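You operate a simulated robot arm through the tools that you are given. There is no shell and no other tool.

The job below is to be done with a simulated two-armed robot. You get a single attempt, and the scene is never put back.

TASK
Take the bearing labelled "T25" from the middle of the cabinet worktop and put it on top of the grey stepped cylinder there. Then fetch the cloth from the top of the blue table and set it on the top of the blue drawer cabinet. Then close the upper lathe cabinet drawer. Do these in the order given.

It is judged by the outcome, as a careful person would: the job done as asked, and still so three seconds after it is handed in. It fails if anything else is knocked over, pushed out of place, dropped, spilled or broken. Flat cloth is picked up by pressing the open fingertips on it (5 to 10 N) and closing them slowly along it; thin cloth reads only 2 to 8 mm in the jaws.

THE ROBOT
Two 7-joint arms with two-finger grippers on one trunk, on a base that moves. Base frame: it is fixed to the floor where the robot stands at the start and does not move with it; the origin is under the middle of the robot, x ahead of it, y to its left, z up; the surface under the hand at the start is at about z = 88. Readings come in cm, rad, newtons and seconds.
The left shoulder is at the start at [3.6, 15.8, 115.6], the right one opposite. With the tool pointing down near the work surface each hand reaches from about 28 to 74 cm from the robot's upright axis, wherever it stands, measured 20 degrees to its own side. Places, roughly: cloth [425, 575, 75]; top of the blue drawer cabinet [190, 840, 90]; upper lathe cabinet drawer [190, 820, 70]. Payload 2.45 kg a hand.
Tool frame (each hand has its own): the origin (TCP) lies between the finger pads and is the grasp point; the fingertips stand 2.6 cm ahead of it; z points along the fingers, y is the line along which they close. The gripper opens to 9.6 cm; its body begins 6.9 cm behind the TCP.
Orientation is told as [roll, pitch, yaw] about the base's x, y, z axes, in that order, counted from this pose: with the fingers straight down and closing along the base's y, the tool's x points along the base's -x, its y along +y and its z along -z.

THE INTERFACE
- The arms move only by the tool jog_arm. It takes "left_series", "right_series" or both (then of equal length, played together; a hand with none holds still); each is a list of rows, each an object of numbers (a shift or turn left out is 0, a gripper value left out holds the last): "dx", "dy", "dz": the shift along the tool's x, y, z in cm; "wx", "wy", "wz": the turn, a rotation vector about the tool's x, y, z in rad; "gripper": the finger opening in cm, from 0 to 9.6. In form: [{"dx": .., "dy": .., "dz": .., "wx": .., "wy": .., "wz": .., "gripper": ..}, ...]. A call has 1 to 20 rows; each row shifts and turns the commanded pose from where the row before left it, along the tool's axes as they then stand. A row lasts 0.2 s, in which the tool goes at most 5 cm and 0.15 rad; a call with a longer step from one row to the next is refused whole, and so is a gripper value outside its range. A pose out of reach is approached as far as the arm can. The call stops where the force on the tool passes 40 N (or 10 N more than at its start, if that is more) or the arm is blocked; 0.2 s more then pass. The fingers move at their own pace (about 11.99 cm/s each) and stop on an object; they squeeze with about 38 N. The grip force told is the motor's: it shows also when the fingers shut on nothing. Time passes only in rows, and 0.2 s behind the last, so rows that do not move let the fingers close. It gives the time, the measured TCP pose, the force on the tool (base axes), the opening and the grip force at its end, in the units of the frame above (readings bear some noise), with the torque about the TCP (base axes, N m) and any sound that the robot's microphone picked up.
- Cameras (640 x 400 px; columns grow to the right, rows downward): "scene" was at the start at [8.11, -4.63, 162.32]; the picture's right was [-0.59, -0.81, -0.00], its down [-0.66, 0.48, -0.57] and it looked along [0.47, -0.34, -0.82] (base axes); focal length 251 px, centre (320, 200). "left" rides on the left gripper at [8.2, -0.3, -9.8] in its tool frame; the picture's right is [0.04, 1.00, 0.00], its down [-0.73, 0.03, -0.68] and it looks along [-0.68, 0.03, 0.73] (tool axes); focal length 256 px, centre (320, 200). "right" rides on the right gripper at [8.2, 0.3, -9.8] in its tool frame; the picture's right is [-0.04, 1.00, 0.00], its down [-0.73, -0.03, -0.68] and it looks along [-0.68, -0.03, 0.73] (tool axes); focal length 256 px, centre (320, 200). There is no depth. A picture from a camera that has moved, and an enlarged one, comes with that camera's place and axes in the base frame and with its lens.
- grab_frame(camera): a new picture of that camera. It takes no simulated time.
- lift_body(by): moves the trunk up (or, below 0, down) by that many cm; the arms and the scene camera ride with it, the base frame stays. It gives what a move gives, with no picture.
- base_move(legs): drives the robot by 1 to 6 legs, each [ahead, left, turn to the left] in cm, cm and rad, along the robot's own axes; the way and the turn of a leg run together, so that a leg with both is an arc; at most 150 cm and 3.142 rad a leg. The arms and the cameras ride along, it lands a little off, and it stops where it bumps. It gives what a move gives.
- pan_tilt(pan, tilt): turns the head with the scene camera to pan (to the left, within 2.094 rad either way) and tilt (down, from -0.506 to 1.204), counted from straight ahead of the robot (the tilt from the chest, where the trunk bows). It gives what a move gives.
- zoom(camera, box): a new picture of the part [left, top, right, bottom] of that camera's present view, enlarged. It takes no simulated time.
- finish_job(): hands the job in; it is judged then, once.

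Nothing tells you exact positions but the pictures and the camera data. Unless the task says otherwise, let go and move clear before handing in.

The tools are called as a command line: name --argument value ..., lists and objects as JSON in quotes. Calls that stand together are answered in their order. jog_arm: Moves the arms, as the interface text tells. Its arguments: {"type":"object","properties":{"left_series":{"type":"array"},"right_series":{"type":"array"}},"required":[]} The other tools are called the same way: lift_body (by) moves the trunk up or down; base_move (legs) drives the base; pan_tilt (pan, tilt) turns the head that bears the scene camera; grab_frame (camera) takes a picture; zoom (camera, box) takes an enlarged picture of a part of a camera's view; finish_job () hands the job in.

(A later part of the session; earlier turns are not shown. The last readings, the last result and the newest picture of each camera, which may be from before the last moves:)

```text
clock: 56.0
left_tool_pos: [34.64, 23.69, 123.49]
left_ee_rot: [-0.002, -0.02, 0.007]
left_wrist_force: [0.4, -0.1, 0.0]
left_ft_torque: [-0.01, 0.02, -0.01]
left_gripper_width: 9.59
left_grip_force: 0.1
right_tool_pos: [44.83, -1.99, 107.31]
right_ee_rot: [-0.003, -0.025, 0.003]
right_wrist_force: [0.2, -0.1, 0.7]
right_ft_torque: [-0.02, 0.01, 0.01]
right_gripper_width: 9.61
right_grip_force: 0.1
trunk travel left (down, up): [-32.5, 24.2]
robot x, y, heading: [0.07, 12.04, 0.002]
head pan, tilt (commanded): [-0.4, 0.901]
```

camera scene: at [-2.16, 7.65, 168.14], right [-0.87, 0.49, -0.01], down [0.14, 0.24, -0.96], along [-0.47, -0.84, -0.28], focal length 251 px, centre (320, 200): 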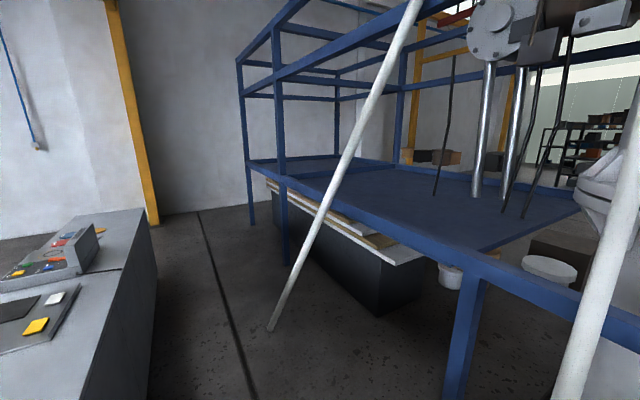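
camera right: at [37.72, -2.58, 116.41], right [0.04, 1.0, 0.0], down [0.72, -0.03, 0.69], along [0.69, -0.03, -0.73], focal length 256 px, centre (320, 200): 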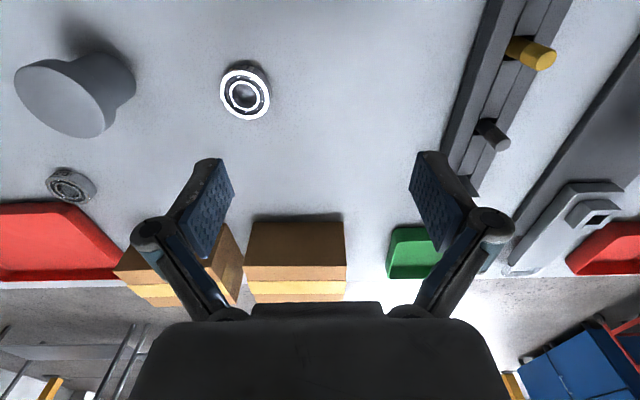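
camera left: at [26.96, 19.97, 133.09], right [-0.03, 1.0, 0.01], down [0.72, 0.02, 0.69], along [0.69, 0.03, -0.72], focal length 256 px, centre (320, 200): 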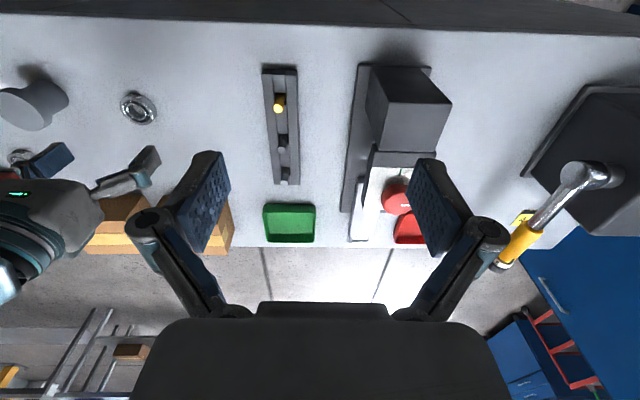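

The rocking is a sustained limit cycle with the front slightly raised, which wasn't there at the original stance. I'll shift the base back right by 5 cm to see if that clears it.

base_move --legs '[[0, -5, 0]]'

pan_tilt --pan -0.41 --tilt 0.9

pan_tilt --pan -0.4 --tilt 0.9

pan_tilt --pan -0.41 --tilt 0.9

pan_tilt --pan -0.4 --tilt 0.9

pan_tilt --pan -0.41 --tilt 0.9

```text
clock: 56.9
left_tool_pos: [34.04, 20.08, 123.59]
left_ee_rot: [-0.011, -0.025, 0.004]
left_wrist_force: [-0.8, -0.3, 1.5]
left_ft_torque: [0.02, -0.03, 0.02]
left_gripper_width: 9.62
left_grip_force: 0.1
right_tool_pos: [44.56, -5.99, 107.76]
right_ee_rot: [-0.002, -0.03, -0.009]
right_wrist_force: [-0.5, -1.3, 1.5]
right_ft_torque: [0.07, -0.07, 0.02]
right_gripper_width: 9.59
right_grip_force: 0.1
trunk travel left (down, up): [-32.5, 24.2]
robot x, y, heading: [0.41, 7.32, 0.002]
head pan, tilt (commanded): [-0.4, 0.901]
```

```text
clock: 57.5
left_tool_pos: [33.5, 16.31, 124.15]
left_ee_rot: [0.014, -0.032, 0.001]
left_wrist_force: [-0.6, -2.0, -1.2]
left_ft_torque: [0.16, -0.1, -0.04]
left_gripper_width: 9.61
left_grip_force: 0.2
right_tool_pos: [44.27, -9.52, 107.81]
right_ee_rot: [0.021, -0.034, -0.011]
right_wrist_force: [1.3, -1.1, 0.6]
right_ft_torque: [0.12, 0.03, -0.03]
right_gripper_width: 9.62
right_grip_force: 0.1
trunk travel left (down, up): [-32.5, 24.2]
robot x, y, heading: [0.35, 6.15, 0.004]
head pan, tilt (commanded): [-0.41, 0.901]
```

```text
clock: 58.1
left_tool_pos: [34.16, 27.14, 122.72]
left_ee_rot: [-0.06, -0.024, 0.009]
left_wrist_force: [1.9, 1.3, 0.8]
left_ft_torque: [-0.17, 0.11, 0.04]
left_gripper_width: 9.6
left_grip_force: 0.0
right_tool_pos: [44.48, 0.44, 108.2]
right_ee_rot: [-0.059, -0.028, 0.003]
right_wrist_force: [-0.5, 2.0, 0.3]
right_ft_torque: [-0.1, 0.03, 0.01]
right_gripper_width: 9.63
right_grip_force: 0.0
trunk travel left (down, up): [-32.5, 24.2]
robot x, y, heading: [-0.16, 8.35, -0.003]
head pan, tilt (commanded): [-0.4, 0.901]
```

```text
clock: 58.8
left_tool_pos: [33.74, 22.24, 123.47]
left_ee_rot: [-0.026, -0.027, 0.006]
left_wrist_force: [0.0, 0.9, 1.2]
left_ft_torque: [-0.01, -0.01, -0.01]
left_gripper_width: 9.59
left_grip_force: 0.1
right_tool_pos: [44.98, -5.97, 108.7]
right_ee_rot: [0.021, -0.03, -0.06]
right_wrist_force: [1.2, -1.4, 0.4]
right_ft_torque: [0.15, 0.0, 0.01]
right_gripper_width: 9.59
right_grip_force: 0.1
trunk travel left (down, up): [-32.5, 24.2]
robot x, y, heading: [-0.32, 7.43, 0.002]
head pan, tilt (commanded): [-0.41, 0.901]
```

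```text
clock: 59.4
left_tool_pos: [33.67, 17.5, 123.98]
left_ee_rot: [0.007, -0.03, -0.001]
left_wrist_force: [-0.8, -2.2, 0.9]
left_ft_torque: [0.1, -0.08, -0.04]
left_gripper_width: 9.6
left_grip_force: 0.0
right_tool_pos: [44.3, -8.34, 107.7]
right_ee_rot: [0.011, -0.032, -0.01]
right_wrist_force: [-0.4, -0.9, 1.0]
right_ft_torque: [0.05, 0.04, 0.0]
right_gripper_width: 9.61
right_grip_force: 0.0
trunk travel left (down, up): [-32.5, 24.2]
robot x, y, heading: [0.14, 6.22, 0.001]
head pan, tilt (commanded): [-0.4, 0.901]
```

```text
clock: 60.0
left_tool_pos: [33.81, 26.68, 122.76]
left_ee_rot: [-0.056, -0.027, 0.011]
left_wrist_force: [0.7, 2.4, 1.0]
left_ft_torque: [-0.2, 0.03, 0.03]
left_gripper_width: 9.61
left_grip_force: 0.1
right_tool_pos: [44.3, 0.29, 108.36]
right_ee_rot: [-0.056, -0.031, 0.005]
right_wrist_force: [0.0, 2.5, 0.5]
right_ft_torque: [-0.25, -0.02, 0.04]
right_gripper_width: 9.6
right_grip_force: 0.1
trunk travel left (down, up): [-32.5, 24.2]
robot x, y, heading: [0.3, 8.15, 0.006]
head pan, tilt (commanded): [-0.41, 0.901]
```

The rocking got larger after that move. Let me look at the actual situation with pictures before doing anything else.

grab_frame --camera "scene"

grab_frame --camera "right"

grab_frame --camera "left"

```text
taken
camera scene: at [9.42, 11.34, 162.71], right [-0.4, -0.92, 0.04], down [-0.72, 0.29, -0.63], along [0.57, -0.28, -0.78], focal length 251 px, centre (320, 200)
```

scene: 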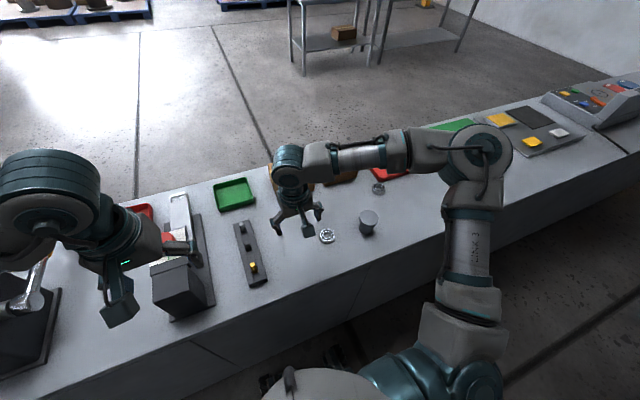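

```text
taken
camera right: at [35.77, 1.04, 117.87], right [0.04, 1.0, -0.06], down [0.71, 0.01, 0.7], along [0.7, -0.06, -0.71], focal length 256 px, centre (320, 200)
```

right: 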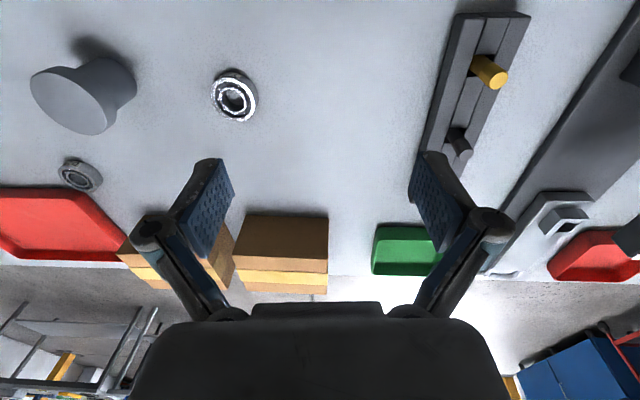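

```text
taken
camera left: at [25.5, 26.89, 132.51], right [-0.05, 1.0, -0.06], down [0.71, 0.08, 0.7], along [0.7, -0.01, -0.72], focal length 256 px, centre (320, 200)
```

left: 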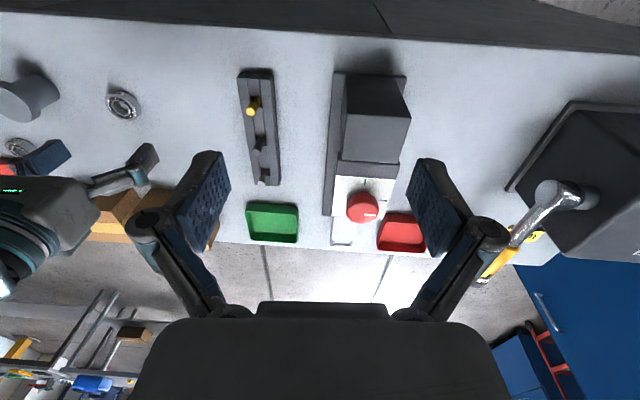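

Nothing on the counter is disturbed. I'll zoom in on the floor between robot and counter to see what the base front is near.

pan_tilt --pan 0.0 --tilt 1.0

zoom --camera "scene" --box '[200, 240, 440, 400]'

pan_tilt --pan -0.9 --tilt 1.0

zoom --camera "scene" --box '[200, 240, 440, 400]'

pan_tilt --pan 0.9 --tilt 1.0

zoom --camera "scene" --box '[200, 240, 440, 400]'

```text
clock: 60.8
left_tool_pos: [33.87, 26.93, 122.93]
left_ee_rot: [-0.061, -0.029, 0.008]
left_wrist_force: [0.9, -0.2, 1.0]
left_ft_torque: [-0.12, 0.03, -0.01]
left_gripper_width: 9.57
left_grip_force: 0.1
right_tool_pos: [44.24, 0.43, 108.39]
right_ee_rot: [-0.057, -0.031, 0.006]
right_wrist_force: [-1.4, 4.8, -0.5]
right_ft_torque: [-0.44, -0.16, 0.01]
right_gripper_width: 9.61
right_grip_force: 0.1
trunk travel left (down, up): [-32.5, 24.2]
robot x, y, heading: [0.23, 8.47, 0.007]
head pan, tilt (commanded): [0.0, 1.0]
```

```text
2.50 times, centred on (320, 320) of scene
camera zoom: at [9.32, 13.93, 161.9], right [0.0, -1.0, 0.04], down [-0.84, -0.02, -0.54], along [0.54, -0.03, -0.84], focal length 627 px, centre (320, -100)
```

zoom: 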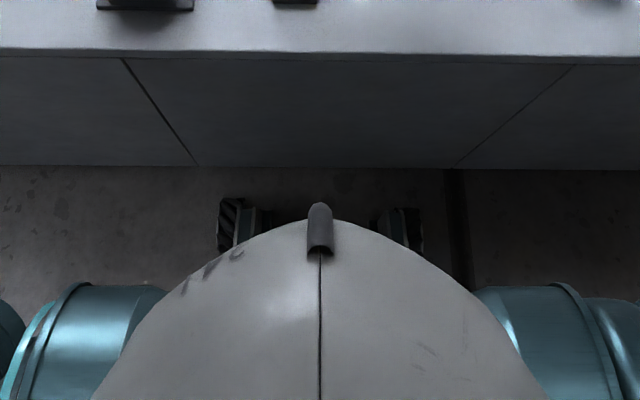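

```text
clock: 62.0
left_tool_pos: [33.85, 18.82, 123.69]
left_ee_rot: [-0.004, -0.028, 0.002]
left_wrist_force: [-0.3, -1.7, -0.3]
left_ft_torque: [0.08, -0.07, -0.05]
left_gripper_width: 9.61
left_grip_force: 0.0
right_tool_pos: [44.42, -7.31, 107.79]
right_ee_rot: [-0.001, -0.03, -0.01]
right_wrist_force: [-0.8, -1.4, 0.6]
right_ft_torque: [0.09, 0.08, 0.02]
right_gripper_width: 9.6
right_grip_force: 0.1
trunk travel left (down, up): [-32.5, 24.2]
robot x, y, heading: [0.14, 6.48, 0.003]
head pan, tilt (commanded): [-0.901, 1.0]
```

```text
2.50 times, centred on (320, 320) of scene
camera zoom: at [6.79, -0.06, 161.97], right [-0.78, -0.62, 0.0], down [-0.53, 0.66, -0.53], along [0.33, -0.42, -0.85], focal length 627 px, centre (320, -100)
```

zoom: 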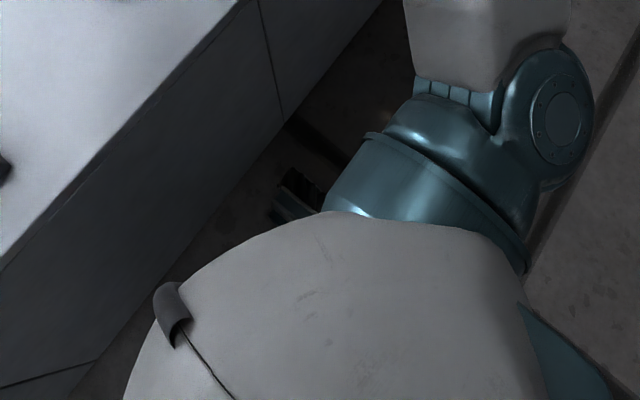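

```text
clock: 63.8
left_tool_pos: [33.91, 19.14, 123.76]
left_ee_rot: [-0.005, -0.03, 0.0]
left_wrist_force: [-1.1, -0.8, -0.1]
left_ft_torque: [0.04, -0.05, -0.03]
left_gripper_width: 9.58
left_grip_force: 0.0
right_tool_pos: [44.25, -6.95, 107.84]
right_ee_rot: [-0.001, -0.03, -0.011]
right_wrist_force: [-0.5, -0.4, -0.3]
right_ft_torque: [0.1, 0.06, -0.03]
right_gripper_width: 9.59
right_grip_force: 0.0
trunk travel left (down, up): [-32.5, 24.2]
robot x, y, heading: [0.37, 6.78, 0.006]
head pan, tilt (commanded): [0.901, 1.0]
```

```text
2.50 times, centred on (320, 320) of scene
camera zoom: at [6.77, 11.15, 162.05], right [0.78, -0.62, -0.01], down [-0.52, -0.66, -0.54], along [0.33, 0.43, -0.84], focal length 627 px, centre (320, -100)
```

zoom: 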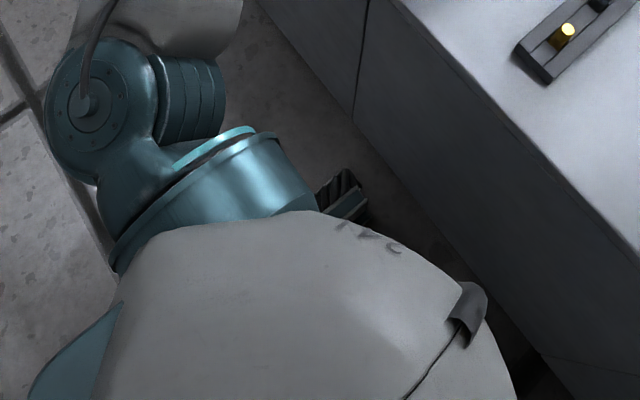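

Base is clear of the counter (wheels about 9 cm off it), so this is a torso/base oscillation. I'll try a small trunk lift, which should re-command the trunk joints to a proper upright posture.

lift_body --by 2

jog_arm --left_series '[{}]'

jog_arm --left_series '[{}]'

jog_arm --left_series '[{}]'

jog_arm --left_series '[{}]'

jog_arm --left_series '[{}]'

jog_arm --left_series '[{}]'

```text
clock: 64.5
left_tool_pos: [33.9, 25.9, 125.1]
left_ee_rot: [-0.052, -0.026, 0.012]
left_wrist_force: [0.2, 1.3, 0.0]
left_ft_torque: [-0.05, 0.03, 0.0]
left_gripper_width: 9.62
left_grip_force: 0.1
right_tool_pos: [44.28, -0.77, 110.33]
right_ee_rot: [-0.046, -0.032, -0.002]
right_wrist_force: [-0.8, 1.0, 0.5]
right_ft_torque: [-0.07, -0.07, 0.06]
right_gripper_width: 9.61
right_grip_force: 0.1
trunk travel left (down, up): [-34.5, 22.2]
robot x, y, heading: [-0.0, 7.74, 0.004]
head pan, tilt (commanded): [0.901, 1.0]
```

```text
clock: 65.1
left_tool_pos: [33.37, 22.77, 125.56]
left_ee_rot: [-0.037, -0.034, 0.003]
left_wrist_force: [-0.9, 1.2, -0.6]
left_ft_torque: [-0.09, 0.03, 0.03]
left_gripper_width: 9.6
left_grip_force: 0.0
right_tool_pos: [44.07, -4.14, 110.45]
right_ee_rot: [-0.024, -0.035, -0.019]
right_wrist_force: [-0.3, -0.5, 0.1]
right_ft_torque: [0.02, 0.03, 0.0]
right_gripper_width: 9.61
right_grip_force: 0.1
trunk travel left (down, up): [-34.5, 22.2]
robot x, y, heading: [0.03, 7.04, 0.005]
head pan, tilt (commanded): [0.901, 1.0]
stopped in row 1 (left hand): the arm was blocked; the commanded pose is now the measured one
```

```text
clock: 65.5
left_tool_pos: [33.47, 21.93, 125.45]
left_ee_rot: [-0.033, -0.031, 0.002]
left_wrist_force: [-0.1, -0.3, 1.4]
left_ft_torque: [0.03, 0.01, 0.02]
left_gripper_width: 9.58
left_grip_force: 0.0
right_tool_pos: [44.03, -4.55, 110.32]
right_ee_rot: [-0.028, -0.033, -0.011]
right_wrist_force: [-0.8, 0.0, 0.1]
right_ft_torque: [0.0, -0.02, 0.01]
right_gripper_width: 9.59
right_grip_force: 0.0
trunk travel left (down, up): [-34.5, 22.2]
robot x, y, heading: [0.16, 6.16, 0.004]
head pan, tilt (commanded): [0.901, 1.0]
```

```text
clock: 65.9
left_tool_pos: [33.55, 19.93, 125.78]
left_ee_rot: [-0.014, -0.032, -0.002]
left_wrist_force: [-0.5, -1.0, 0.8]
left_ft_torque: [0.04, -0.04, -0.01]
left_gripper_width: 9.61
left_grip_force: 0.0
right_tool_pos: [44.05, -6.33, 110.06]
right_ee_rot: [-0.01, -0.033, -0.014]
right_wrist_force: [0.2, 1.1, -0.6]
right_ft_torque: [-0.2, -0.04, -0.02]
right_gripper_width: 9.6
right_grip_force: 0.1
trunk travel left (down, up): [-34.5, 22.2]
robot x, y, heading: [-0.04, 6.18, -0.003]
head pan, tilt (commanded): [0.901, 1.0]
```

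```text
clock: 66.5
left_tool_pos: [33.14, 18.73, 126.05]
left_ee_rot: [-0.001, -0.035, 0.0]
left_wrist_force: [-0.6, -0.5, 0.0]
left_ft_torque: [0.07, -0.01, -0.01]
left_gripper_width: 9.62
left_grip_force: 0.0
right_tool_pos: [43.73, -7.33, 110.15]
right_ee_rot: [0.001, -0.039, -0.011]
right_wrist_force: [0.1, -1.0, -0.8]
right_ft_torque: [0.1, 0.04, -0.03]
right_gripper_width: 9.6
right_grip_force: 0.0
trunk travel left (down, up): [-34.5, 22.2]
robot x, y, heading: [0.31, 6.59, 0.0]
head pan, tilt (commanded): [0.901, 1.0]
stopped in row 1 (left hand): the arm was blocked; the commanded pose is now the measured one
```

```text
clock: 66.9
left_tool_pos: [33.1, 22.55, 125.69]
left_ee_rot: [-0.028, -0.032, 0.008]
left_wrist_force: [-0.3, 0.0, 0.2]
left_ft_torque: [-0.03, 0.03, -0.03]
left_gripper_width: 9.6
left_grip_force: 0.1
right_tool_pos: [43.77, -3.7, 110.38]
right_ee_rot: [-0.022, -0.037, -0.004]
right_wrist_force: [1.2, 0.9, 0.2]
right_ft_torque: [-0.07, 0.0, 0.02]
right_gripper_width: 9.61
right_grip_force: 0.0
trunk travel left (down, up): [-34.5, 22.2]
robot x, y, heading: [-0.11, 7.4, 0.009]
head pan, tilt (commanded): [0.901, 1.0]
```

```text
clock: 67.3
left_tool_pos: [33.07, 21.25, 125.88]
left_ee_rot: [-0.021, -0.035, 0.005]
left_wrist_force: [-0.5, -0.2, -0.5]
left_ft_torque: [-0.01, -0.02, -0.01]
left_gripper_width: 9.59
left_grip_force: 0.0
right_tool_pos: [43.79, -5.14, 110.31]
right_ee_rot: [-0.016, -0.036, -0.006]
right_wrist_force: [0.5, -0.4, 0.5]
right_ft_torque: [-0.01, -0.03, -0.01]
right_gripper_width: 9.64
right_grip_force: 0.1
trunk travel left (down, up): [-34.5, 22.2]
robot x, y, heading: [0.1, 7.08, -0.001]
head pan, tilt (commanded): [0.901, 1.0]
```

The trunk lift didn't remove the lean, but the amplitude seems smaller. I'll sample while only nudging the head (no arm commands) to see how it evolves.

pan_tilt --pan -0.4 --tilt 0.9

pan_tilt --pan -0.4 --tilt 0.9

pan_tilt --pan -0.4 --tilt 0.9

pan_tilt --pan -0.4 --tilt 0.9

pan_tilt --pan -0.4 --tilt 0.9

pan_tilt --pan -0.4 --tilt 0.9

pan_tilt --pan -0.4 --tilt 0.9

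pan_tilt --pan -0.4 --tilt 0.9

```text
clock: 68.8
left_tool_pos: [33.08, 24.17, 125.48]
left_ee_rot: [-0.041, -0.033, 0.011]
left_wrist_force: [0.9, 0.8, 0.2]
left_ft_torque: [-0.05, 0.05, 0.0]
left_gripper_width: 9.6
left_grip_force: 0.2
right_tool_pos: [43.68, -2.18, 110.49]
right_ee_rot: [-0.036, -0.036, -0.002]
right_wrist_force: [-0.5, 1.4, 0.5]
right_ft_torque: [-0.07, -0.02, 0.04]
right_gripper_width: 9.59
right_grip_force: 0.0
trunk travel left (down, up): [-34.5, 22.2]
robot x, y, heading: [-0.34, 7.52, 0.001]
head pan, tilt (commanded): [-0.4, 0.901]
```

```text
clock: 69.4
left_tool_pos: [33.15, 16.67, 126.16]
left_ee_rot: [0.008, -0.035, -0.001]
left_wrist_force: [0.4, -1.4, -0.5]
left_ft_torque: [0.19, -0.06, -0.03]
left_gripper_width: 9.6
left_grip_force: 0.0
right_tool_pos: [43.82, -9.15, 110.01]
right_ee_rot: [0.012, -0.033, -0.012]
right_wrist_force: [0.9, -2.1, 0.8]
right_ft_torque: [0.17, 0.05, -0.04]
right_gripper_width: 9.63
right_grip_force: 0.1
trunk travel left (down, up): [-34.5, 22.2]
robot x, y, heading: [-0.16, 6.27, 0.002]
head pan, tilt (commanded): [-0.4, 0.901]
```

```text
clock: 70.0
left_tool_pos: [33.19, 22.56, 125.68]
left_ee_rot: [-0.031, -0.032, 0.009]
left_wrist_force: [0.5, 0.8, 0.0]
left_ft_torque: [-0.01, 0.0, 0.01]
left_gripper_width: 9.6
left_grip_force: 0.0
right_tool_pos: [43.75, -3.86, 110.4]
right_ee_rot: [-0.025, -0.037, -0.005]
right_wrist_force: [-0.9, 0.7, 0.4]
right_ft_torque: [-0.05, -0.05, -0.02]
right_gripper_width: 9.62
right_grip_force: 0.1
trunk travel left (down, up): [-34.5, 22.2]
robot x, y, heading: [0.23, 7.13, 0.003]
head pan, tilt (commanded): [-0.4, 0.901]
```

```text
clock: 70.6
left_tool_pos: [33.15, 24.18, 125.46]
left_ee_rot: [-0.04, -0.032, 0.01]
left_wrist_force: [0.5, 0.8, 0.5]
left_ft_torque: [-0.08, 0.1, 0.02]
left_gripper_width: 9.57
left_grip_force: 0.0
right_tool_pos: [43.63, -2.3, 110.64]
right_ee_rot: [-0.035, -0.039, -0.001]
right_wrist_force: [-0.6, 1.1, 1.0]
right_ft_torque: [-0.04, -0.03, 0.02]
right_gripper_width: 9.6
right_grip_force: 0.0
trunk travel left (down, up): [-34.5, 22.2]
robot x, y, heading: [-0.16, 7.57, 0.008]
head pan, tilt (commanded): [-0.4, 0.901]
```

```text
clock: 71.2
left_tool_pos: [33.07, 16.23, 126.2]
left_ee_rot: [0.01, -0.037, 0.002]
left_wrist_force: [-0.5, -2.0, -0.1]
left_ft_torque: [0.21, -0.06, -0.02]
left_gripper_width: 9.58
left_grip_force: 0.2
right_tool_pos: [43.63, -9.5, 109.71]
right_ee_rot: [0.016, -0.034, -0.012]
right_wrist_force: [-0.3, -1.4, -0.4]
right_ft_torque: [0.16, -0.01, -0.03]
right_gripper_width: 9.59
right_grip_force: 0.0
trunk travel left (down, up): [-34.5, 22.2]
robot x, y, heading: [0.12, 6.34, 0.001]
head pan, tilt (commanded): [-0.4, 0.901]
```

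```text
clock: 71.8
left_tool_pos: [33.15, 23.0, 125.47]
left_ee_rot: [-0.034, -0.034, 0.011]
left_wrist_force: [0.1, -0.1, -0.1]
left_ft_torque: [-0.03, 0.04, 0.02]
left_gripper_width: 9.61
left_grip_force: 0.1
right_tool_pos: [43.63, -3.39, 110.33]
right_ee_rot: [-0.029, -0.036, -0.004]
right_wrist_force: [0.0, 0.7, -0.4]
right_ft_torque: [-0.07, -0.02, 0.02]
right_gripper_width: 9.61
right_grip_force: 0.0
trunk travel left (down, up): [-34.5, 22.2]
robot x, y, heading: [-0.12, 7.23, 0.003]
head pan, tilt (commanded): [-0.4, 0.901]
```

```text
clock: 72.4
left_tool_pos: [33.05, 24.2, 125.6]
left_ee_rot: [-0.04, -0.032, 0.008]
left_wrist_force: [0.4, 0.4, 0.5]
left_ft_torque: [-0.09, 0.08, 0.02]
left_gripper_width: 9.59
left_grip_force: 0.1
right_tool_pos: [43.86, -2.27, 110.58]
right_ee_rot: [-0.036, -0.039, -0.003]
right_wrist_force: [-1.3, 0.3, 0.7]
right_ft_torque: [-0.08, -0.04, 0.01]
right_gripper_width: 9.59
right_grip_force: 0.0
trunk travel left (down, up): [-34.5, 22.2]
robot x, y, heading: [-0.1, 7.66, 0.003]
head pan, tilt (commanded): [-0.4, 0.901]
```

```text
clock: 73.0
left_tool_pos: [33.22, 15.83, 126.34]
left_ee_rot: [0.014, -0.035, -0.002]
left_wrist_force: [0.0, -1.7, -0.2]
left_ft_torque: [0.13, -0.04, -0.02]
left_gripper_width: 9.58
left_grip_force: 0.0
right_tool_pos: [43.77, -9.96, 109.81]
right_ee_rot: [0.018, -0.035, -0.012]
right_wrist_force: [-1.4, -0.9, -0.4]
right_ft_torque: [0.08, 0.0, -0.01]
right_gripper_width: 9.62
right_grip_force: 0.1
trunk travel left (down, up): [-34.5, 22.2]
robot x, y, heading: [0.39, 5.87, 0.0]
head pan, tilt (commanded): [-0.4, 0.901]
```

The rocking has a steady ~0.9 s period and is essentially undamped in this posture. The right arm is still in its stretched, near-limit posture, which may be feeding it; I'll bring the right hand back to a relaxed posture near its original place and see.

jog_arm --right_series '[{"dx": 0.6, "dy": -2.0, "dz": -0.2}, {"dx": 0.6, "dy": -2.0, "dz": -0.2}, {"dx": 0.6, "dy": -2.0, "dz": -0.2}, {"dx": 0.6, "dy": -2.0, "dz": -0.2}, {"dx": 0.6, "dy": -2.0, "dz": -0.2}, {"dx": 0.6, "dy": -2.0, "dz": -0.2}, {"dx": 0.6, "dy": -2.0, "dz": -0.2}, {"dx": 0.6, "dy": -2.0, "dz": -0.2}, {"dx": 0.6, "dy": -2.0, "dz": -0.2}, {"dx": 0.6, "dy": -2.0, "dz": -0.2}, {"dx": 0.6, "dy": -2.0, "dz": -0.2}, {"dx": 0.6, "dy": -2.0, "dz": -0.2}]'

pan_tilt --pan -0.4 --tilt 0.9

pan_tilt --pan -0.4 --tilt 0.9

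pan_tilt --pan -0.4 --tilt 0.9

```text
clock: 75.8
left_tool_pos: [32.85, 13.91, 126.54]
left_ee_rot: [0.03, -0.039, -0.003]
left_wrist_force: [0.1, -2.0, 0.5]
left_ft_torque: [0.19, -0.05, -0.02]
left_gripper_width: 9.63
left_grip_force: 0.0
right_tool_pos: [36.07, -35.3, 111.11]
right_ee_rot: [0.039, -0.038, -0.017]
right_wrist_force: [-1.0, 0.1, -1.0]
right_ft_torque: [0.11, -0.07, -0.03]
right_gripper_width: 9.59
right_grip_force: 0.1
trunk travel left (down, up): [-34.5, 22.2]
robot x, y, heading: [0.06, 5.63, 0.003]
head pan, tilt (commanded): [-0.4, 0.901]
stopped in row 12 (right hand): the arm was blocked; the commanded pose is now the measured one
```

```text
clock: 76.4
left_tool_pos: [32.84, 19.55, 125.9]
left_ee_rot: [-0.013, -0.039, 0.006]
left_wrist_force: [-0.2, -0.3, -0.1]
left_ft_torque: [0.0, -0.02, 0.01]
left_gripper_width: 9.61
left_grip_force: 0.0
right_tool_pos: [36.2, -30.29, 112.57]
right_ee_rot: [-0.007, -0.037, -0.009]
right_wrist_force: [0.9, -1.1, -0.6]
right_ft_torque: [0.0, 0.02, 0.0]
right_gripper_width: 9.57
right_grip_force: 0.1
trunk travel left (down, up): [-34.5, 22.2]
robot x, y, heading: [0.37, 6.38, 0.003]
head pan, tilt (commanded): [-0.4, 0.901]
```

```text
clock: 77.0
left_tool_pos: [32.81, 22.17, 125.81]
left_ee_rot: [-0.029, -0.038, 0.006]
left_wrist_force: [1.3, 0.1, -0.3]
left_ft_torque: [-0.08, 0.08, 0.01]
left_gripper_width: 9.61
left_grip_force: 0.0
right_tool_pos: [35.95, -27.97, 113.16]
right_ee_rot: [-0.025, -0.039, -0.005]
right_wrist_force: [0.1, -0.6, 1.0]
right_ft_torque: [0.05, 0.01, 0.0]
right_gripper_width: 9.62
right_grip_force: 0.1
trunk travel left (down, up): [-34.5, 22.2]
robot x, y, heading: [0.2, 7.0, -0.003]
head pan, tilt (commanded): [-0.4, 0.901]
```

```text
clock: 77.6
left_tool_pos: [32.77, 13.23, 126.53]
left_ee_rot: [0.032, -0.039, -0.005]
left_wrist_force: [-1.2, -1.3, 0.3]
left_ft_torque: [0.16, -0.1, -0.01]
left_gripper_width: 9.59
left_grip_force: 0.0
right_tool_pos: [36.01, -35.88, 111.01]
right_ee_rot: [0.04, -0.039, -0.013]
right_wrist_force: [-0.6, -0.3, -0.7]
right_ft_torque: [0.08, -0.01, -0.04]
right_gripper_width: 9.62
right_grip_force: 0.0
trunk travel left (down, up): [-34.5, 22.2]
robot x, y, heading: [0.25, 5.36, -0.002]
head pan, tilt (commanded): [-0.4, 0.901]
```

Sway centre shifted with the arm but the rocking persists. I'll try a minimal base command (a tiny turn) to see whether the base hold changes its behaviour.

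base_move --legs '[[0, 0, 0.02]]'

pan_tilt --pan -0.4 --tilt 0.9

pan_tilt --pan -0.4 --tilt 0.9

pan_tilt --pan -0.4 --tilt 0.9

pan_tilt --pan -0.4 --tilt 0.9

pan_tilt --pan -0.4 --tilt 0.9

pan_tilt --pan -0.4 --tilt 0.9

```text
clock: 78.3
left_tool_pos: [32.63, 15.77, 126.3]
left_ee_rot: [0.017, -0.04, 0.021]
left_wrist_force: [-0.8, -0.9, -0.7]
left_ft_torque: [0.1, -0.07, -0.04]
left_gripper_width: 9.59
left_grip_force: 0.1
right_tool_pos: [36.88, -33.56, 111.47]
right_ee_rot: [0.027, -0.038, 0.008]
right_wrist_force: [0.1, -0.4, -0.3]
right_ft_torque: [0.0, 0.03, -0.03]
right_gripper_width: 9.59
right_grip_force: 0.0
trunk travel left (down, up): [-34.5, 22.2]
robot x, y, heading: [-0.01, 5.53, 0.019]
head pan, tilt (commanded): [-0.4, 0.901]
```

```text
clock: 78.9
left_tool_pos: [32.22, 21.36, 126.05]
left_ee_rot: [-0.023, -0.042, 0.026]
left_wrist_force: [0.3, 1.0, 0.3]
left_ft_torque: [-0.06, 0.11, 0.06]
left_gripper_width: 9.58
left_grip_force: 0.0
right_tool_pos: [36.55, -28.46, 112.99]
right_ee_rot: [-0.015, -0.041, 0.014]
right_wrist_force: [0.2, -0.8, 1.3]
right_ft_torque: [0.03, -0.01, 0.02]
right_gripper_width: 9.61
right_grip_force: 0.0
trunk travel left (down, up): [-34.5, 22.2]
robot x, y, heading: [0.2, 6.57, 0.019]
head pan, tilt (commanded): [-0.4, 0.901]
```

```text
clock: 79.5
left_tool_pos: [32.32, 13.76, 126.62]
left_ee_rot: [0.032, -0.041, 0.016]
left_wrist_force: [-0.2, -1.2, -0.2]
left_ft_torque: [0.09, -0.07, -0.01]
left_gripper_width: 9.59
left_grip_force: 0.0
right_tool_pos: [36.61, -35.31, 111.0]
right_ee_rot: [0.042, -0.039, 0.005]
right_wrist_force: [-0.1, 0.3, -1.7]
right_ft_torque: [-0.01, 0.01, -0.03]
right_gripper_width: 9.64
right_grip_force: 0.1
trunk travel left (down, up): [-34.5, 22.2]
robot x, y, heading: [0.52, 5.41, 0.021]
head pan, tilt (commanded): [-0.4, 0.901]
```

```text
clock: 80.1
left_tool_pos: [32.41, 14.44, 126.4]
left_ee_rot: [0.025, -0.045, 0.019]
left_wrist_force: [-0.1, -0.1, 0.2]
left_ft_torque: [0.0, -0.03, -0.04]
left_gripper_width: 9.61
left_grip_force: 0.1
right_tool_pos: [36.88, -34.54, 111.34]
right_ee_rot: [0.035, -0.038, 0.006]
right_wrist_force: [1.2, 0.3, -0.9]
right_ft_torque: [0.03, 0.06, 0.01]
right_gripper_width: 9.59
right_grip_force: 0.0
trunk travel left (down, up): [-34.5, 22.2]
robot x, y, heading: [0.03, 5.52, 0.023]
head pan, tilt (commanded): [-0.4, 0.901]
```

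```text
clock: 80.7
left_tool_pos: [32.27, 21.67, 126.02]
left_ee_rot: [-0.023, -0.042, 0.027]
left_wrist_force: [0.9, 0.2, 0.2]
left_ft_torque: [-0.06, 0.1, 0.01]
left_gripper_width: 9.58
left_grip_force: 0.1
right_tool_pos: [36.61, -28.15, 113.11]
right_ee_rot: [-0.017, -0.039, 0.015]
right_wrist_force: [-0.2, -0.5, 1.4]
right_ft_torque: [0.0, 0.0, -0.01]
right_gripper_width: 9.62
right_grip_force: 0.1
trunk travel left (down, up): [-34.5, 22.2]
robot x, y, heading: [0.23, 6.41, 0.022]
head pan, tilt (commanded): [-0.4, 0.901]
```

```text
clock: 81.3
left_tool_pos: [32.25, 12.93, 126.47]
left_ee_rot: [0.036, -0.043, 0.015]
left_wrist_force: [-1.0, -1.0, -1.5]
left_ft_torque: [0.06, -0.05, -0.03]
left_gripper_width: 9.6
left_grip_force: 0.1
right_tool_pos: [36.74, -35.87, 110.72]
right_ee_rot: [0.048, -0.038, 0.008]
right_wrist_force: [-0.6, -0.1, -1.2]
right_ft_torque: [-0.02, 0.04, -0.04]
right_gripper_width: 9.59
right_grip_force: 0.0
trunk travel left (down, up): [-34.5, 22.2]
robot x, y, heading: [0.16, 4.79, 0.021]
head pan, tilt (commanded): [-0.4, 0.901]
```

```text
clock: 81.9
left_tool_pos: [32.44, 15.29, 126.46]
left_ee_rot: [0.019, -0.044, 0.023]
left_wrist_force: [-0.7, 0.4, 0.6]
left_ft_torque: [0.02, -0.02, 0.0]
left_gripper_width: 9.6
left_grip_force: 0.0
right_tool_pos: [36.93, -33.79, 111.44]
right_ee_rot: [0.027, -0.038, 0.007]
right_wrist_force: [0.9, -0.2, -0.7]
right_ft_torque: [-0.04, 0.02, 0.01]
right_gripper_width: 9.6
right_grip_force: 0.1
trunk travel left (down, up): [-34.5, 22.2]
robot x, y, heading: [0.18, 4.9, 0.018]
head pan, tilt (commanded): [-0.4, 0.901]
```

The rocking is a lightly unstable ~1.1 Hz sway that I can predict well. I'll actively damp it by moving both hands sideways a few cm in counter-phase in free air (both hands are well above everything), then measure.

jog_arm --left_series '[{"dy": -1.41}, {"dy": -1.46}, {"dy": 3.18}, {"dy": 2.68}, {"dy": -2.15}, {"dy": -3.5}, {"dy": 0.8}, {"dy": 3.8}, {"dy": -1.94}]' --right_series '[{"dy": -1.41}, {"dy": -1.46}, {"dy": 3.18}, {"dy": 2.68}, {"dy": -2.15}, {"dy": -3.5}, {"dy": 0.8}, {"dy": 3.8}, {"dy": -1.94}]'

pan_tilt --pan -0.4 --tilt 0.9

pan_tilt --pan -0.4 --tilt 0.9

pan_tilt --pan -0.4 --tilt 0.9

```text
clock: 84.1
left_tool_pos: [32.24, 12.51, 126.66]
left_ee_rot: [0.036, -0.045, 0.015]
left_wrist_force: [-0.9, 0.0, -1.0]
left_ft_torque: [-0.03, -0.04, -0.02]
left_gripper_width: 9.63
left_grip_force: 0.1
right_tool_pos: [36.55, -36.21, 110.81]
right_ee_rot: [0.049, -0.043, 0.003]
right_wrist_force: [0.2, -0.5, -0.3]
right_ft_torque: [-0.01, -0.01, 0.03]
right_gripper_width: 9.62
right_grip_force: 0.1
trunk travel left (down, up): [-34.5, 22.2]
robot x, y, heading: [0.46, 4.65, 0.025]
head pan, tilt (commanded): [-0.4, 0.901]
stopped in row 9 (left hand): the arm was blocked; the commanded pose is now the measured one
```

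```text
clock: 84.7
left_tool_pos: [32.12, 14.12, 126.54]
left_ee_rot: [0.023, -0.045, 0.018]
left_wrist_force: [0.0, 0.5, 0.1]
left_ft_torque: [0.02, -0.02, -0.01]
left_gripper_width: 9.6
left_grip_force: 0.0
right_tool_pos: [36.7, -34.78, 111.44]
right_ee_rot: [0.035, -0.042, 0.002]
right_wrist_force: [-0.6, 0.0, -0.4]
right_ft_torque: [-0.01, -0.01, 0.0]
right_gripper_width: 9.59
right_grip_force: 0.0
trunk travel left (down, up): [-34.5, 22.2]
robot x, y, heading: [0.09, 4.74, 0.016]
head pan, tilt (commanded): [-0.4, 0.901]
```

```text
clock: 85.3
left_tool_pos: [32.29, 18.44, 126.37]
left_ee_rot: [-0.004, -0.044, 0.022]
left_wrist_force: [1.0, 0.9, 1.0]
left_ft_torque: [-0.07, 0.09, 0.01]
left_gripper_width: 9.62
left_grip_force: 0.1
right_tool_pos: [36.49, -31.21, 112.48]
right_ee_rot: [0.006, -0.042, 0.009]
right_wrist_force: [0.4, -0.3, 0.1]
right_ft_torque: [0.03, -0.07, 0.01]
right_gripper_width: 9.62
right_grip_force: 0.1
trunk travel left (down, up): [-34.5, 22.2]
robot x, y, heading: [0.07, 5.41, 0.023]
head pan, tilt (commanded): [-0.4, 0.901]
```

```text
clock: 85.9
left_tool_pos: [32.27, 12.14, 126.66]
left_ee_rot: [0.038, -0.045, 0.014]
left_wrist_force: [-0.3, -0.7, -0.5]
left_ft_torque: [0.05, -0.05, 0.01]
left_gripper_width: 9.6
left_grip_force: 0.0
right_tool_pos: [36.61, -36.6, 110.72]
right_ee_rot: [0.051, -0.043, 0.001]
right_wrist_force: [-0.9, 0.3, -0.8]
right_ft_torque: [0.0, 0.02, 0.0]
right_gripper_width: 9.59
right_grip_force: 0.0
trunk travel left (down, up): [-34.5, 22.2]
robot x, y, heading: [0.47, 4.43, 0.022]
head pan, tilt (commanded): [-0.4, 0.901]
```

That reduced the sway from about 5.5 to 3.7 cm, so counter-motion works. I'll repeat with the updated phase.

jog_arm --left_series '[{"dy": -1.31}, {"dy": 3.71}, {"dy": -0.17}, {"dy": -3.77}, {"dy": -1.28}, {"dy": 3.27}, {"dy": 2.55}, {"dy": -2.3}, {"dy": -0.7}]' --right_series '[{"dy": -1.31}, {"dy": 3.71}, {"dy": -0.17}, {"dy": -3.77}, {"dy": -1.28}, {"dy": 3.27}, {"dy": 2.55}, {"dy": -2.3}, {"dy": -0.7}]'

pan_tilt --pan -0.4 --tilt 0.9

pan_tilt --pan -0.4 --tilt 0.9

pan_tilt --pan -0.4 --tilt 0.9

```text
clock: 87.9
left_tool_pos: [32.21, 13.93, 126.76]
left_ee_rot: [0.026, -0.044, 0.019]
left_wrist_force: [0.1, -0.2, -0.8]
left_ft_torque: [-0.02, 0.01, 0.03]
left_gripper_width: 9.62
left_grip_force: 0.1
right_tool_pos: [36.66, -35.14, 111.28]
right_ee_rot: [0.037, -0.043, 0.004]
right_wrist_force: [0.3, 1.0, -0.4]
right_ft_torque: [0.04, 0.0, -0.02]
right_gripper_width: 9.63
right_grip_force: 0.0
trunk travel left (down, up): [-34.5, 22.2]
robot x, y, heading: [0.39, 4.42, 0.019]
head pan, tilt (commanded): [-0.4, 0.901]
```

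```text
clock: 88.5
left_tool_pos: [32.33, 13.74, 126.52]
left_ee_rot: [0.025, -0.046, 0.017]
left_wrist_force: [-0.1, -0.1, -0.5]
left_ft_torque: [0.07, -0.02, -0.01]
left_gripper_width: 9.6
left_grip_force: 0.0
right_tool_pos: [36.6, -35.11, 111.41]
right_ee_rot: [0.042, -0.043, 0.002]
right_wrist_force: [-0.6, 0.9, -0.8]
right_ft_torque: [0.03, -0.02, -0.04]
right_gripper_width: 9.6
right_grip_force: 0.2
trunk travel left (down, up): [-34.5, 22.2]
robot x, y, heading: [0.36, 4.23, 0.018]
head pan, tilt (commanded): [-0.4, 0.901]
```

```text
clock: 89.1
left_tool_pos: [32.28, 17.46, 126.36]
left_ee_rot: [0.004, -0.044, 0.021]
left_wrist_force: [0.5, 0.0, 0.2]
left_ft_torque: [0.0, 0.05, 0.05]
left_gripper_width: 9.63
left_grip_force: 0.1
right_tool_pos: [36.6, -32.04, 112.3]
right_ee_rot: [0.013, -0.043, 0.006]
right_wrist_force: [0.5, -0.1, 0.6]
right_ft_torque: [0.03, -0.01, 0.0]
right_gripper_width: 9.61
right_grip_force: 0.0
trunk travel left (down, up): [-34.5, 22.2]
robot x, y, heading: [0.31, 5.2, 0.024]
head pan, tilt (commanded): [-0.4, 0.901]
```

```text
clock: 89.7
left_tool_pos: [32.23, 13.56, 126.66]
left_ee_rot: [0.027, -0.043, 0.015]
left_wrist_force: [0.1, -0.3, -0.4]
left_ft_torque: [0.05, -0.01, 0.0]
left_gripper_width: 9.6
left_grip_force: 0.1
right_tool_pos: [36.56, -35.31, 111.24]
right_ee_rot: [0.04, -0.045, 0.003]
right_wrist_force: [-0.4, 0.6, 0.1]
right_ft_torque: [0.02, -0.03, -0.03]
right_gripper_width: 9.59
right_grip_force: 0.1
trunk travel left (down, up): [-34.5, 22.2]
robot x, y, heading: [0.19, 4.5, 0.022]
head pan, tilt (commanded): [-0.4, 0.901]
```

Now down to about 2.5 cm, and the timing error is known (my lead was ~35° too much). I'll do another corrected cycle.

jog_arm --left_series '[{"dy": -1.99}, {"dy": 3.54}, {"dy": 1.03}, {"dy": -3.14}, {"dy": -2.24}, {"dy": 2.28}, {"dy": 3.12}, {"dy": -1.08}, {"dy": -1.52}]' --right_series '[{"dy": -1.99}, {"dy": 3.54}, {"dy": 1.03}, {"dy": -3.14}, {"dy": -2.24}, {"dy": 2.28}, {"dy": 3.12}, {"dy": -1.08}, {"dy": -1.52}]'

pan_tilt --pan -0.4 --tilt 0.9

pan_tilt --pan -0.4 --tilt 0.9

pan_tilt --pan -0.4 --tilt 0.9

```text
clock: 91.7
left_tool_pos: [32.3, 14.69, 126.58]
left_ee_rot: [0.021, -0.045, 0.017]
left_wrist_force: [-0.2, -0.5, 0.0]
left_ft_torque: [-0.03, 0.03, 0.0]
left_gripper_width: 9.58
left_grip_force: 0.1
right_tool_pos: [36.57, -34.49, 111.57]
right_ee_rot: [0.033, -0.043, 0.006]
right_wrist_force: [-0.1, 1.8, -0.1]
right_ft_torque: [0.01, 0.05, -0.01]
right_gripper_width: 9.59
right_grip_force: 0.0
trunk travel left (down, up): [-34.5, 22.2]
robot x, y, heading: [0.23, 4.86, 0.02]
head pan, tilt (commanded): [-0.4, 0.901]
```

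```text
clock: 92.3
left_tool_pos: [32.25, 15.14, 126.51]
left_ee_rot: [0.02, -0.042, 0.018]
left_wrist_force: [0.5, 1.2, -0.6]
left_ft_torque: [0.0, 0.0, 0.0]
left_gripper_width: 9.58
left_grip_force: 0.1
right_tool_pos: [36.52, -34.2, 111.62]
right_ee_rot: [0.03, -0.041, 0.006]
right_wrist_force: [-0.4, -0.6, 0.2]
right_ft_torque: [0.01, 0.04, 0.0]
right_gripper_width: 9.6
right_grip_force: 0.1
trunk travel left (down, up): [-34.5, 22.2]
robot x, y, heading: [0.12, 4.91, 0.022]
head pan, tilt (commanded): [-0.4, 0.901]
```

```text
clock: 92.9
left_tool_pos: [32.33, 15.07, 126.56]
left_ee_rot: [0.019, -0.045, 0.016]
left_wrist_force: [0.3, -0.6, 1.3]
left_ft_torque: [-0.01, -0.01, -0.04]
left_gripper_width: 9.6
left_grip_force: 0.1
right_tool_pos: [36.6, -34.21, 111.59]
right_ee_rot: [0.032, -0.043, 0.005]
right_wrist_force: [-0.3, 0.8, -0.3]
right_ft_torque: [-0.01, -0.01, 0.0]
right_gripper_width: 9.61
right_grip_force: 0.1
trunk travel left (down, up): [-34.5, 22.2]
robot x, y, heading: [0.53, 4.78, 0.02]
head pan, tilt (commanded): [-0.4, 0.901]
```

```text
clock: 93.5
left_tool_pos: [32.37, 15.03, 126.52]
left_ee_rot: [0.019, -0.045, 0.016]
left_wrist_force: [-0.3, -0.3, 0.0]
left_ft_torque: [-0.01, 0.01, 0.01]
left_gripper_width: 9.57
left_grip_force: 0.1
right_tool_pos: [36.63, -34.25, 111.55]
right_ee_rot: [0.033, -0.044, 0.004]
right_wrist_force: [0.4, -0.5, 0.1]
right_ft_torque: [0.04, -0.02, 0.0]
right_gripper_width: 9.6
right_grip_force: 0.0
trunk travel left (down, up): [-34.5, 22.2]
robot x, y, heading: [0.24, 4.71, 0.019]
head pan, tilt (commanded): [-0.4, 0.901]
```

The sway is gone (steady to within 0.1 cm). Now I'll level the right hand and yaw it a little to the left (which should ease its reach), moving gently in a duration that doesn't excite the sway.

jog_arm --right_series '[{"wx": 0.0037, "wy": 0.0048, "wz": -0.0444}, {"wx": 0.0037, "wy": 0.0048, "wz": -0.0444}, {"wx": 0.0037, "wy": 0.0048, "wz": -0.0444}, {"wx": 0.0037, "wy": 0.0048, "wz": -0.0444}, {"wx": 0.0037, "wy": 0.0048, "wz": -0.0444}, {"wx": 0.0037, "wy": 0.0048, "wz": -0.0444}, {"wx": 0.0037, "wy": 0.0048, "wz": -0.0444}, {"wx": 0.0037, "wy": 0.0048, "wz": -0.0444}, {"wx": 0.0037, "wy": 0.0048, "wz": -0.0444}]'

```text
clock: 95.5
left_tool_pos: [32.34, 14.98, 126.52]
left_ee_rot: [0.018, -0.047, 0.017]
left_wrist_force: [0.5, 0.6, -0.5]
left_ft_torque: [0.03, -0.03, 0.02]
left_gripper_width: 9.57
left_grip_force: 0.1
right_tool_pos: [36.66, -34.15, 111.66]
right_ee_rot: [-0.011, -0.004, 0.407]
right_wrist_force: [-0.6, -0.1, -0.3]
right_ft_torque: [-0.01, 0.02, 0.02]
right_gripper_width: 9.59
right_grip_force: 0.2
trunk travel left (down, up): [-34.5, 22.2]
robot x, y, heading: [0.51, 4.62, 0.021]
head pan, tilt (commanded): [-0.4, 0.901]
```

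No sway from that. Now a slow straight move of the right hand to above the T25 at about (48, -11).

jog_arm --right_series '[{"dx": -1.088, "dy": 0.931, "dz": 0.4256}, {"dx": -1.088, "dy": 0.931, "dz": 0.4256}, {"dx": -1.088, "dy": 0.931, "dz": 0.4256}, {"dx": -1.088, "dy": 0.931, "dz": 0.4256}, {"dx": -1.088, "dy": 0.931, "dz": 0.4256}, {"dx": -1.088, "dy": 0.931, "dz": 0.4256}, {"dx": -1.088, "dy": 0.931, "dz": 0.4256}, {"dx": -1.088, "dy": 0.931, "dz": 0.4256}, {"dx": -1.088, "dy": 0.931, "dz": 0.4256}, {"dx": -1.088, "dy": 0.931, "dz": 0.4256}, {"dx": -1.088, "dy": 0.931, "dz": 0.4256}, {"dx": -1.088, "dy": 0.931, "dz": 0.4256}, {"dx": -1.088, "dy": 0.931, "dz": 0.4256}, {"dx": -1.088, "dy": 0.931, "dz": 0.4256}, {"dx": -1.088, "dy": 0.931, "dz": 0.4256}, {"dx": -1.088, "dy": 0.931, "dz": 0.4256}, {"dx": -1.088, "dy": 0.931, "dz": 0.4256}, {"dx": -1.088, "dy": 0.931, "dz": 0.4256}]'

grab_frame --camera "right"

```text
clock: 99.3
left_tool_pos: [32.27, 15.02, 126.48]
left_ee_rot: [0.02, -0.043, 0.017]
left_wrist_force: [0.0, -0.7, -0.6]
left_ft_torque: [-0.01, 0.03, 0.01]
left_gripper_width: 9.59
left_grip_force: 0.1
right_tool_pos: [48.33, -11.17, 103.6]
right_ee_rot: [-0.012, -0.002, 0.402]
right_wrist_force: [0.4, -0.3, -0.5]
right_ft_torque: [-0.01, -0.01, -0.03]
right_gripper_width: 9.63
right_grip_force: 0.0
trunk travel left (down, up): [-34.5, 22.2]
robot x, y, heading: [0.17, 4.62, 0.018]
head pan, tilt (commanded): [-0.4, 0.901]
```

```text
taken
camera right: at [40.5, -13.86, 113.45], right [-0.35, 0.93, -0.01], down [0.68, 0.27, 0.68], along [0.64, 0.23, -0.73], focal length 256 px, centre (320, 200)
```

right: 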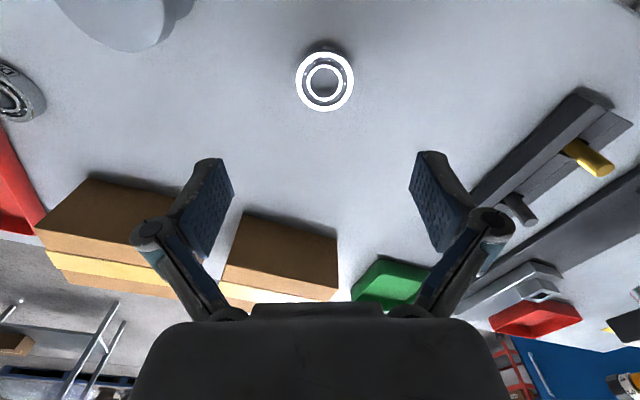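

The hand is over T25, about 0.4 cm off along each tool axis. I'll descend slowly with that correction to just above grasp height and check.

jog_arm --right_series '[{"dx": 0.027, "dy": 0.027, "dz": 0.857}, {"dx": 0.027, "dy": 0.027, "dz": 0.857}, {"dx": 0.027, "dy": 0.027, "dz": 0.857}, {"dx": 0.027, "dy": 0.027, "dz": 0.857}, {"dx": 0.027, "dy": 0.027, "dz": 0.857}, {"dx": 0.027, "dy": 0.027, "dz": 0.857}, {"dx": 0.027, "dy": 0.027, "dz": 0.857}, {"dx": 0.027, "dy": 0.027, "dz": 0.857}, {"dx": 0.027, "dy": 0.027, "dz": 0.857}, {"dx": 0.027, "dy": 0.027, "dz": 0.857}, {"dx": 0.027, "dy": 0.027, "dz": 0.857}, {"dx": 0.027, "dy": 0.027, "dz": 0.857}, {"dx": 0.027, "dy": 0.027, "dz": 0.857}, {"dx": 0.027, "dy": 0.027, "dz": 0.857}]'

grab_frame --camera "right"

grab_frame --camera "scene"

```text
clock: 102.3
left_tool_pos: [32.24, 14.92, 126.51]
left_ee_rot: [0.019, -0.042, 0.018]
left_wrist_force: [0.7, -1.0, 0.5]
left_ft_torque: [-0.02, 0.01, 0.02]
left_gripper_width: 9.59
left_grip_force: 0.1
right_tool_pos: [47.68, -11.04, 91.57]
right_ee_rot: [-0.011, -0.003, 0.404]
right_wrist_force: [-0.4, -0.1, -0.6]
right_ft_torque: [-0.04, 0.02, 0.01]
right_gripper_width: 9.6
right_grip_force: 0.1
trunk travel left (down, up): [-34.5, 22.2]
robot x, y, heading: [0.33, 5.03, 0.021]
head pan, tilt (commanded): [-0.4, 0.901]
```

```text
taken
camera right: at [40.01, -13.81, 101.48], right [-0.36, 0.93, -0.01], down [0.68, 0.27, 0.68], along [0.64, 0.23, -0.73], focal length 256 px, centre (320, 200)
```

right: 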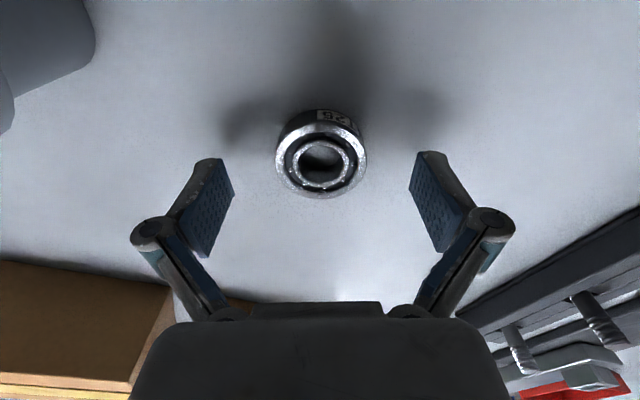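

```text
taken
camera scene: at [8.78, 2.07, 164.73], right [-0.37, -0.93, 0.0], down [-0.73, 0.29, -0.62], along [0.57, -0.23, -0.79], focal length 251 px, centre (320, 200)
```

scene: 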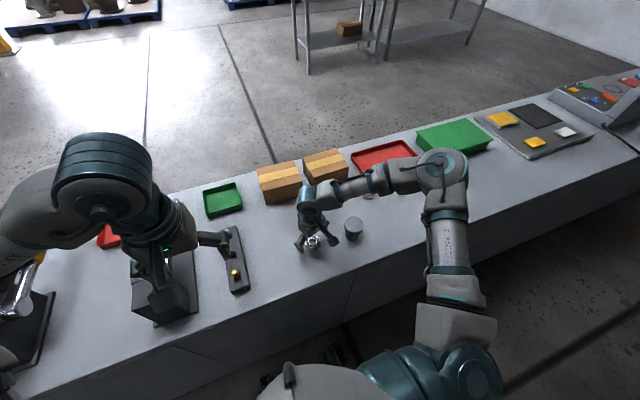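

T25 is centred between the fingers. I'll verify the label, then descend the last 0.7 cm and close.

zoom --camera "right" --box '[260, 90, 390, 210]'

jog_arm --right_series '[{"dz": 0.2}, {"dz": 0.25}, {"dz": 0.2}, {}, {"gripper": 3.0}, {"gripper": 3.0}, {"gripper": 3.0}, {"gripper": 3.0}]'

grab_frame --camera "right"

```text
3.33 times, centred on (325, 150) of right
camera zoom: at [40.01, -13.81, 101.48], right [-0.36, 0.93, -0.01], down [0.68, 0.27, 0.68], along [0.64, 0.23, -0.73], focal length 853 px, centre (303, 367)
```

zoom: 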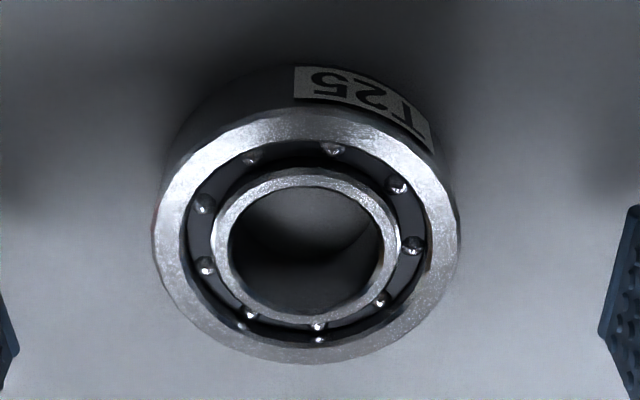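

```text
clock: 104.1
left_tool_pos: [32.24, 15.04, 126.64]
left_ee_rot: [0.018, -0.047, 0.019]
left_wrist_force: [-0.5, 0.4, 0.6]
left_ft_torque: [0.0, -0.03, 0.02]
left_gripper_width: 9.61
left_grip_force: 0.1
right_tool_pos: [47.76, -11.02, 91.08]
right_ee_rot: [-0.012, -0.003, 0.403]
right_wrist_force: [0.9, -0.6, 4.3]
right_ft_torque: [-0.02, -0.04, -0.02]
right_gripper_width: 5.09
right_grip_force: 38.2
trunk travel left (down, up): [-34.5, 22.2]
robot x, y, heading: [0.16, 4.98, 0.018]
head pan, tilt (commanded): [-0.4, 0.901]
```

```text
taken
camera right: at [39.96, -13.82, 100.9], right [-0.36, 0.93, -0.01], down [0.68, 0.27, 0.68], along [0.64, 0.23, -0.73], focal length 256 px, centre (320, 200)
```

right: 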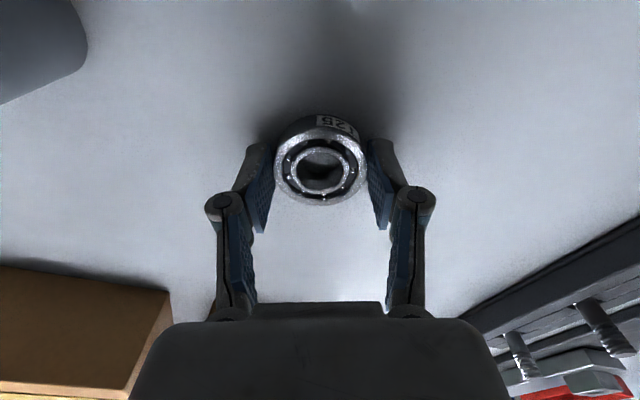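

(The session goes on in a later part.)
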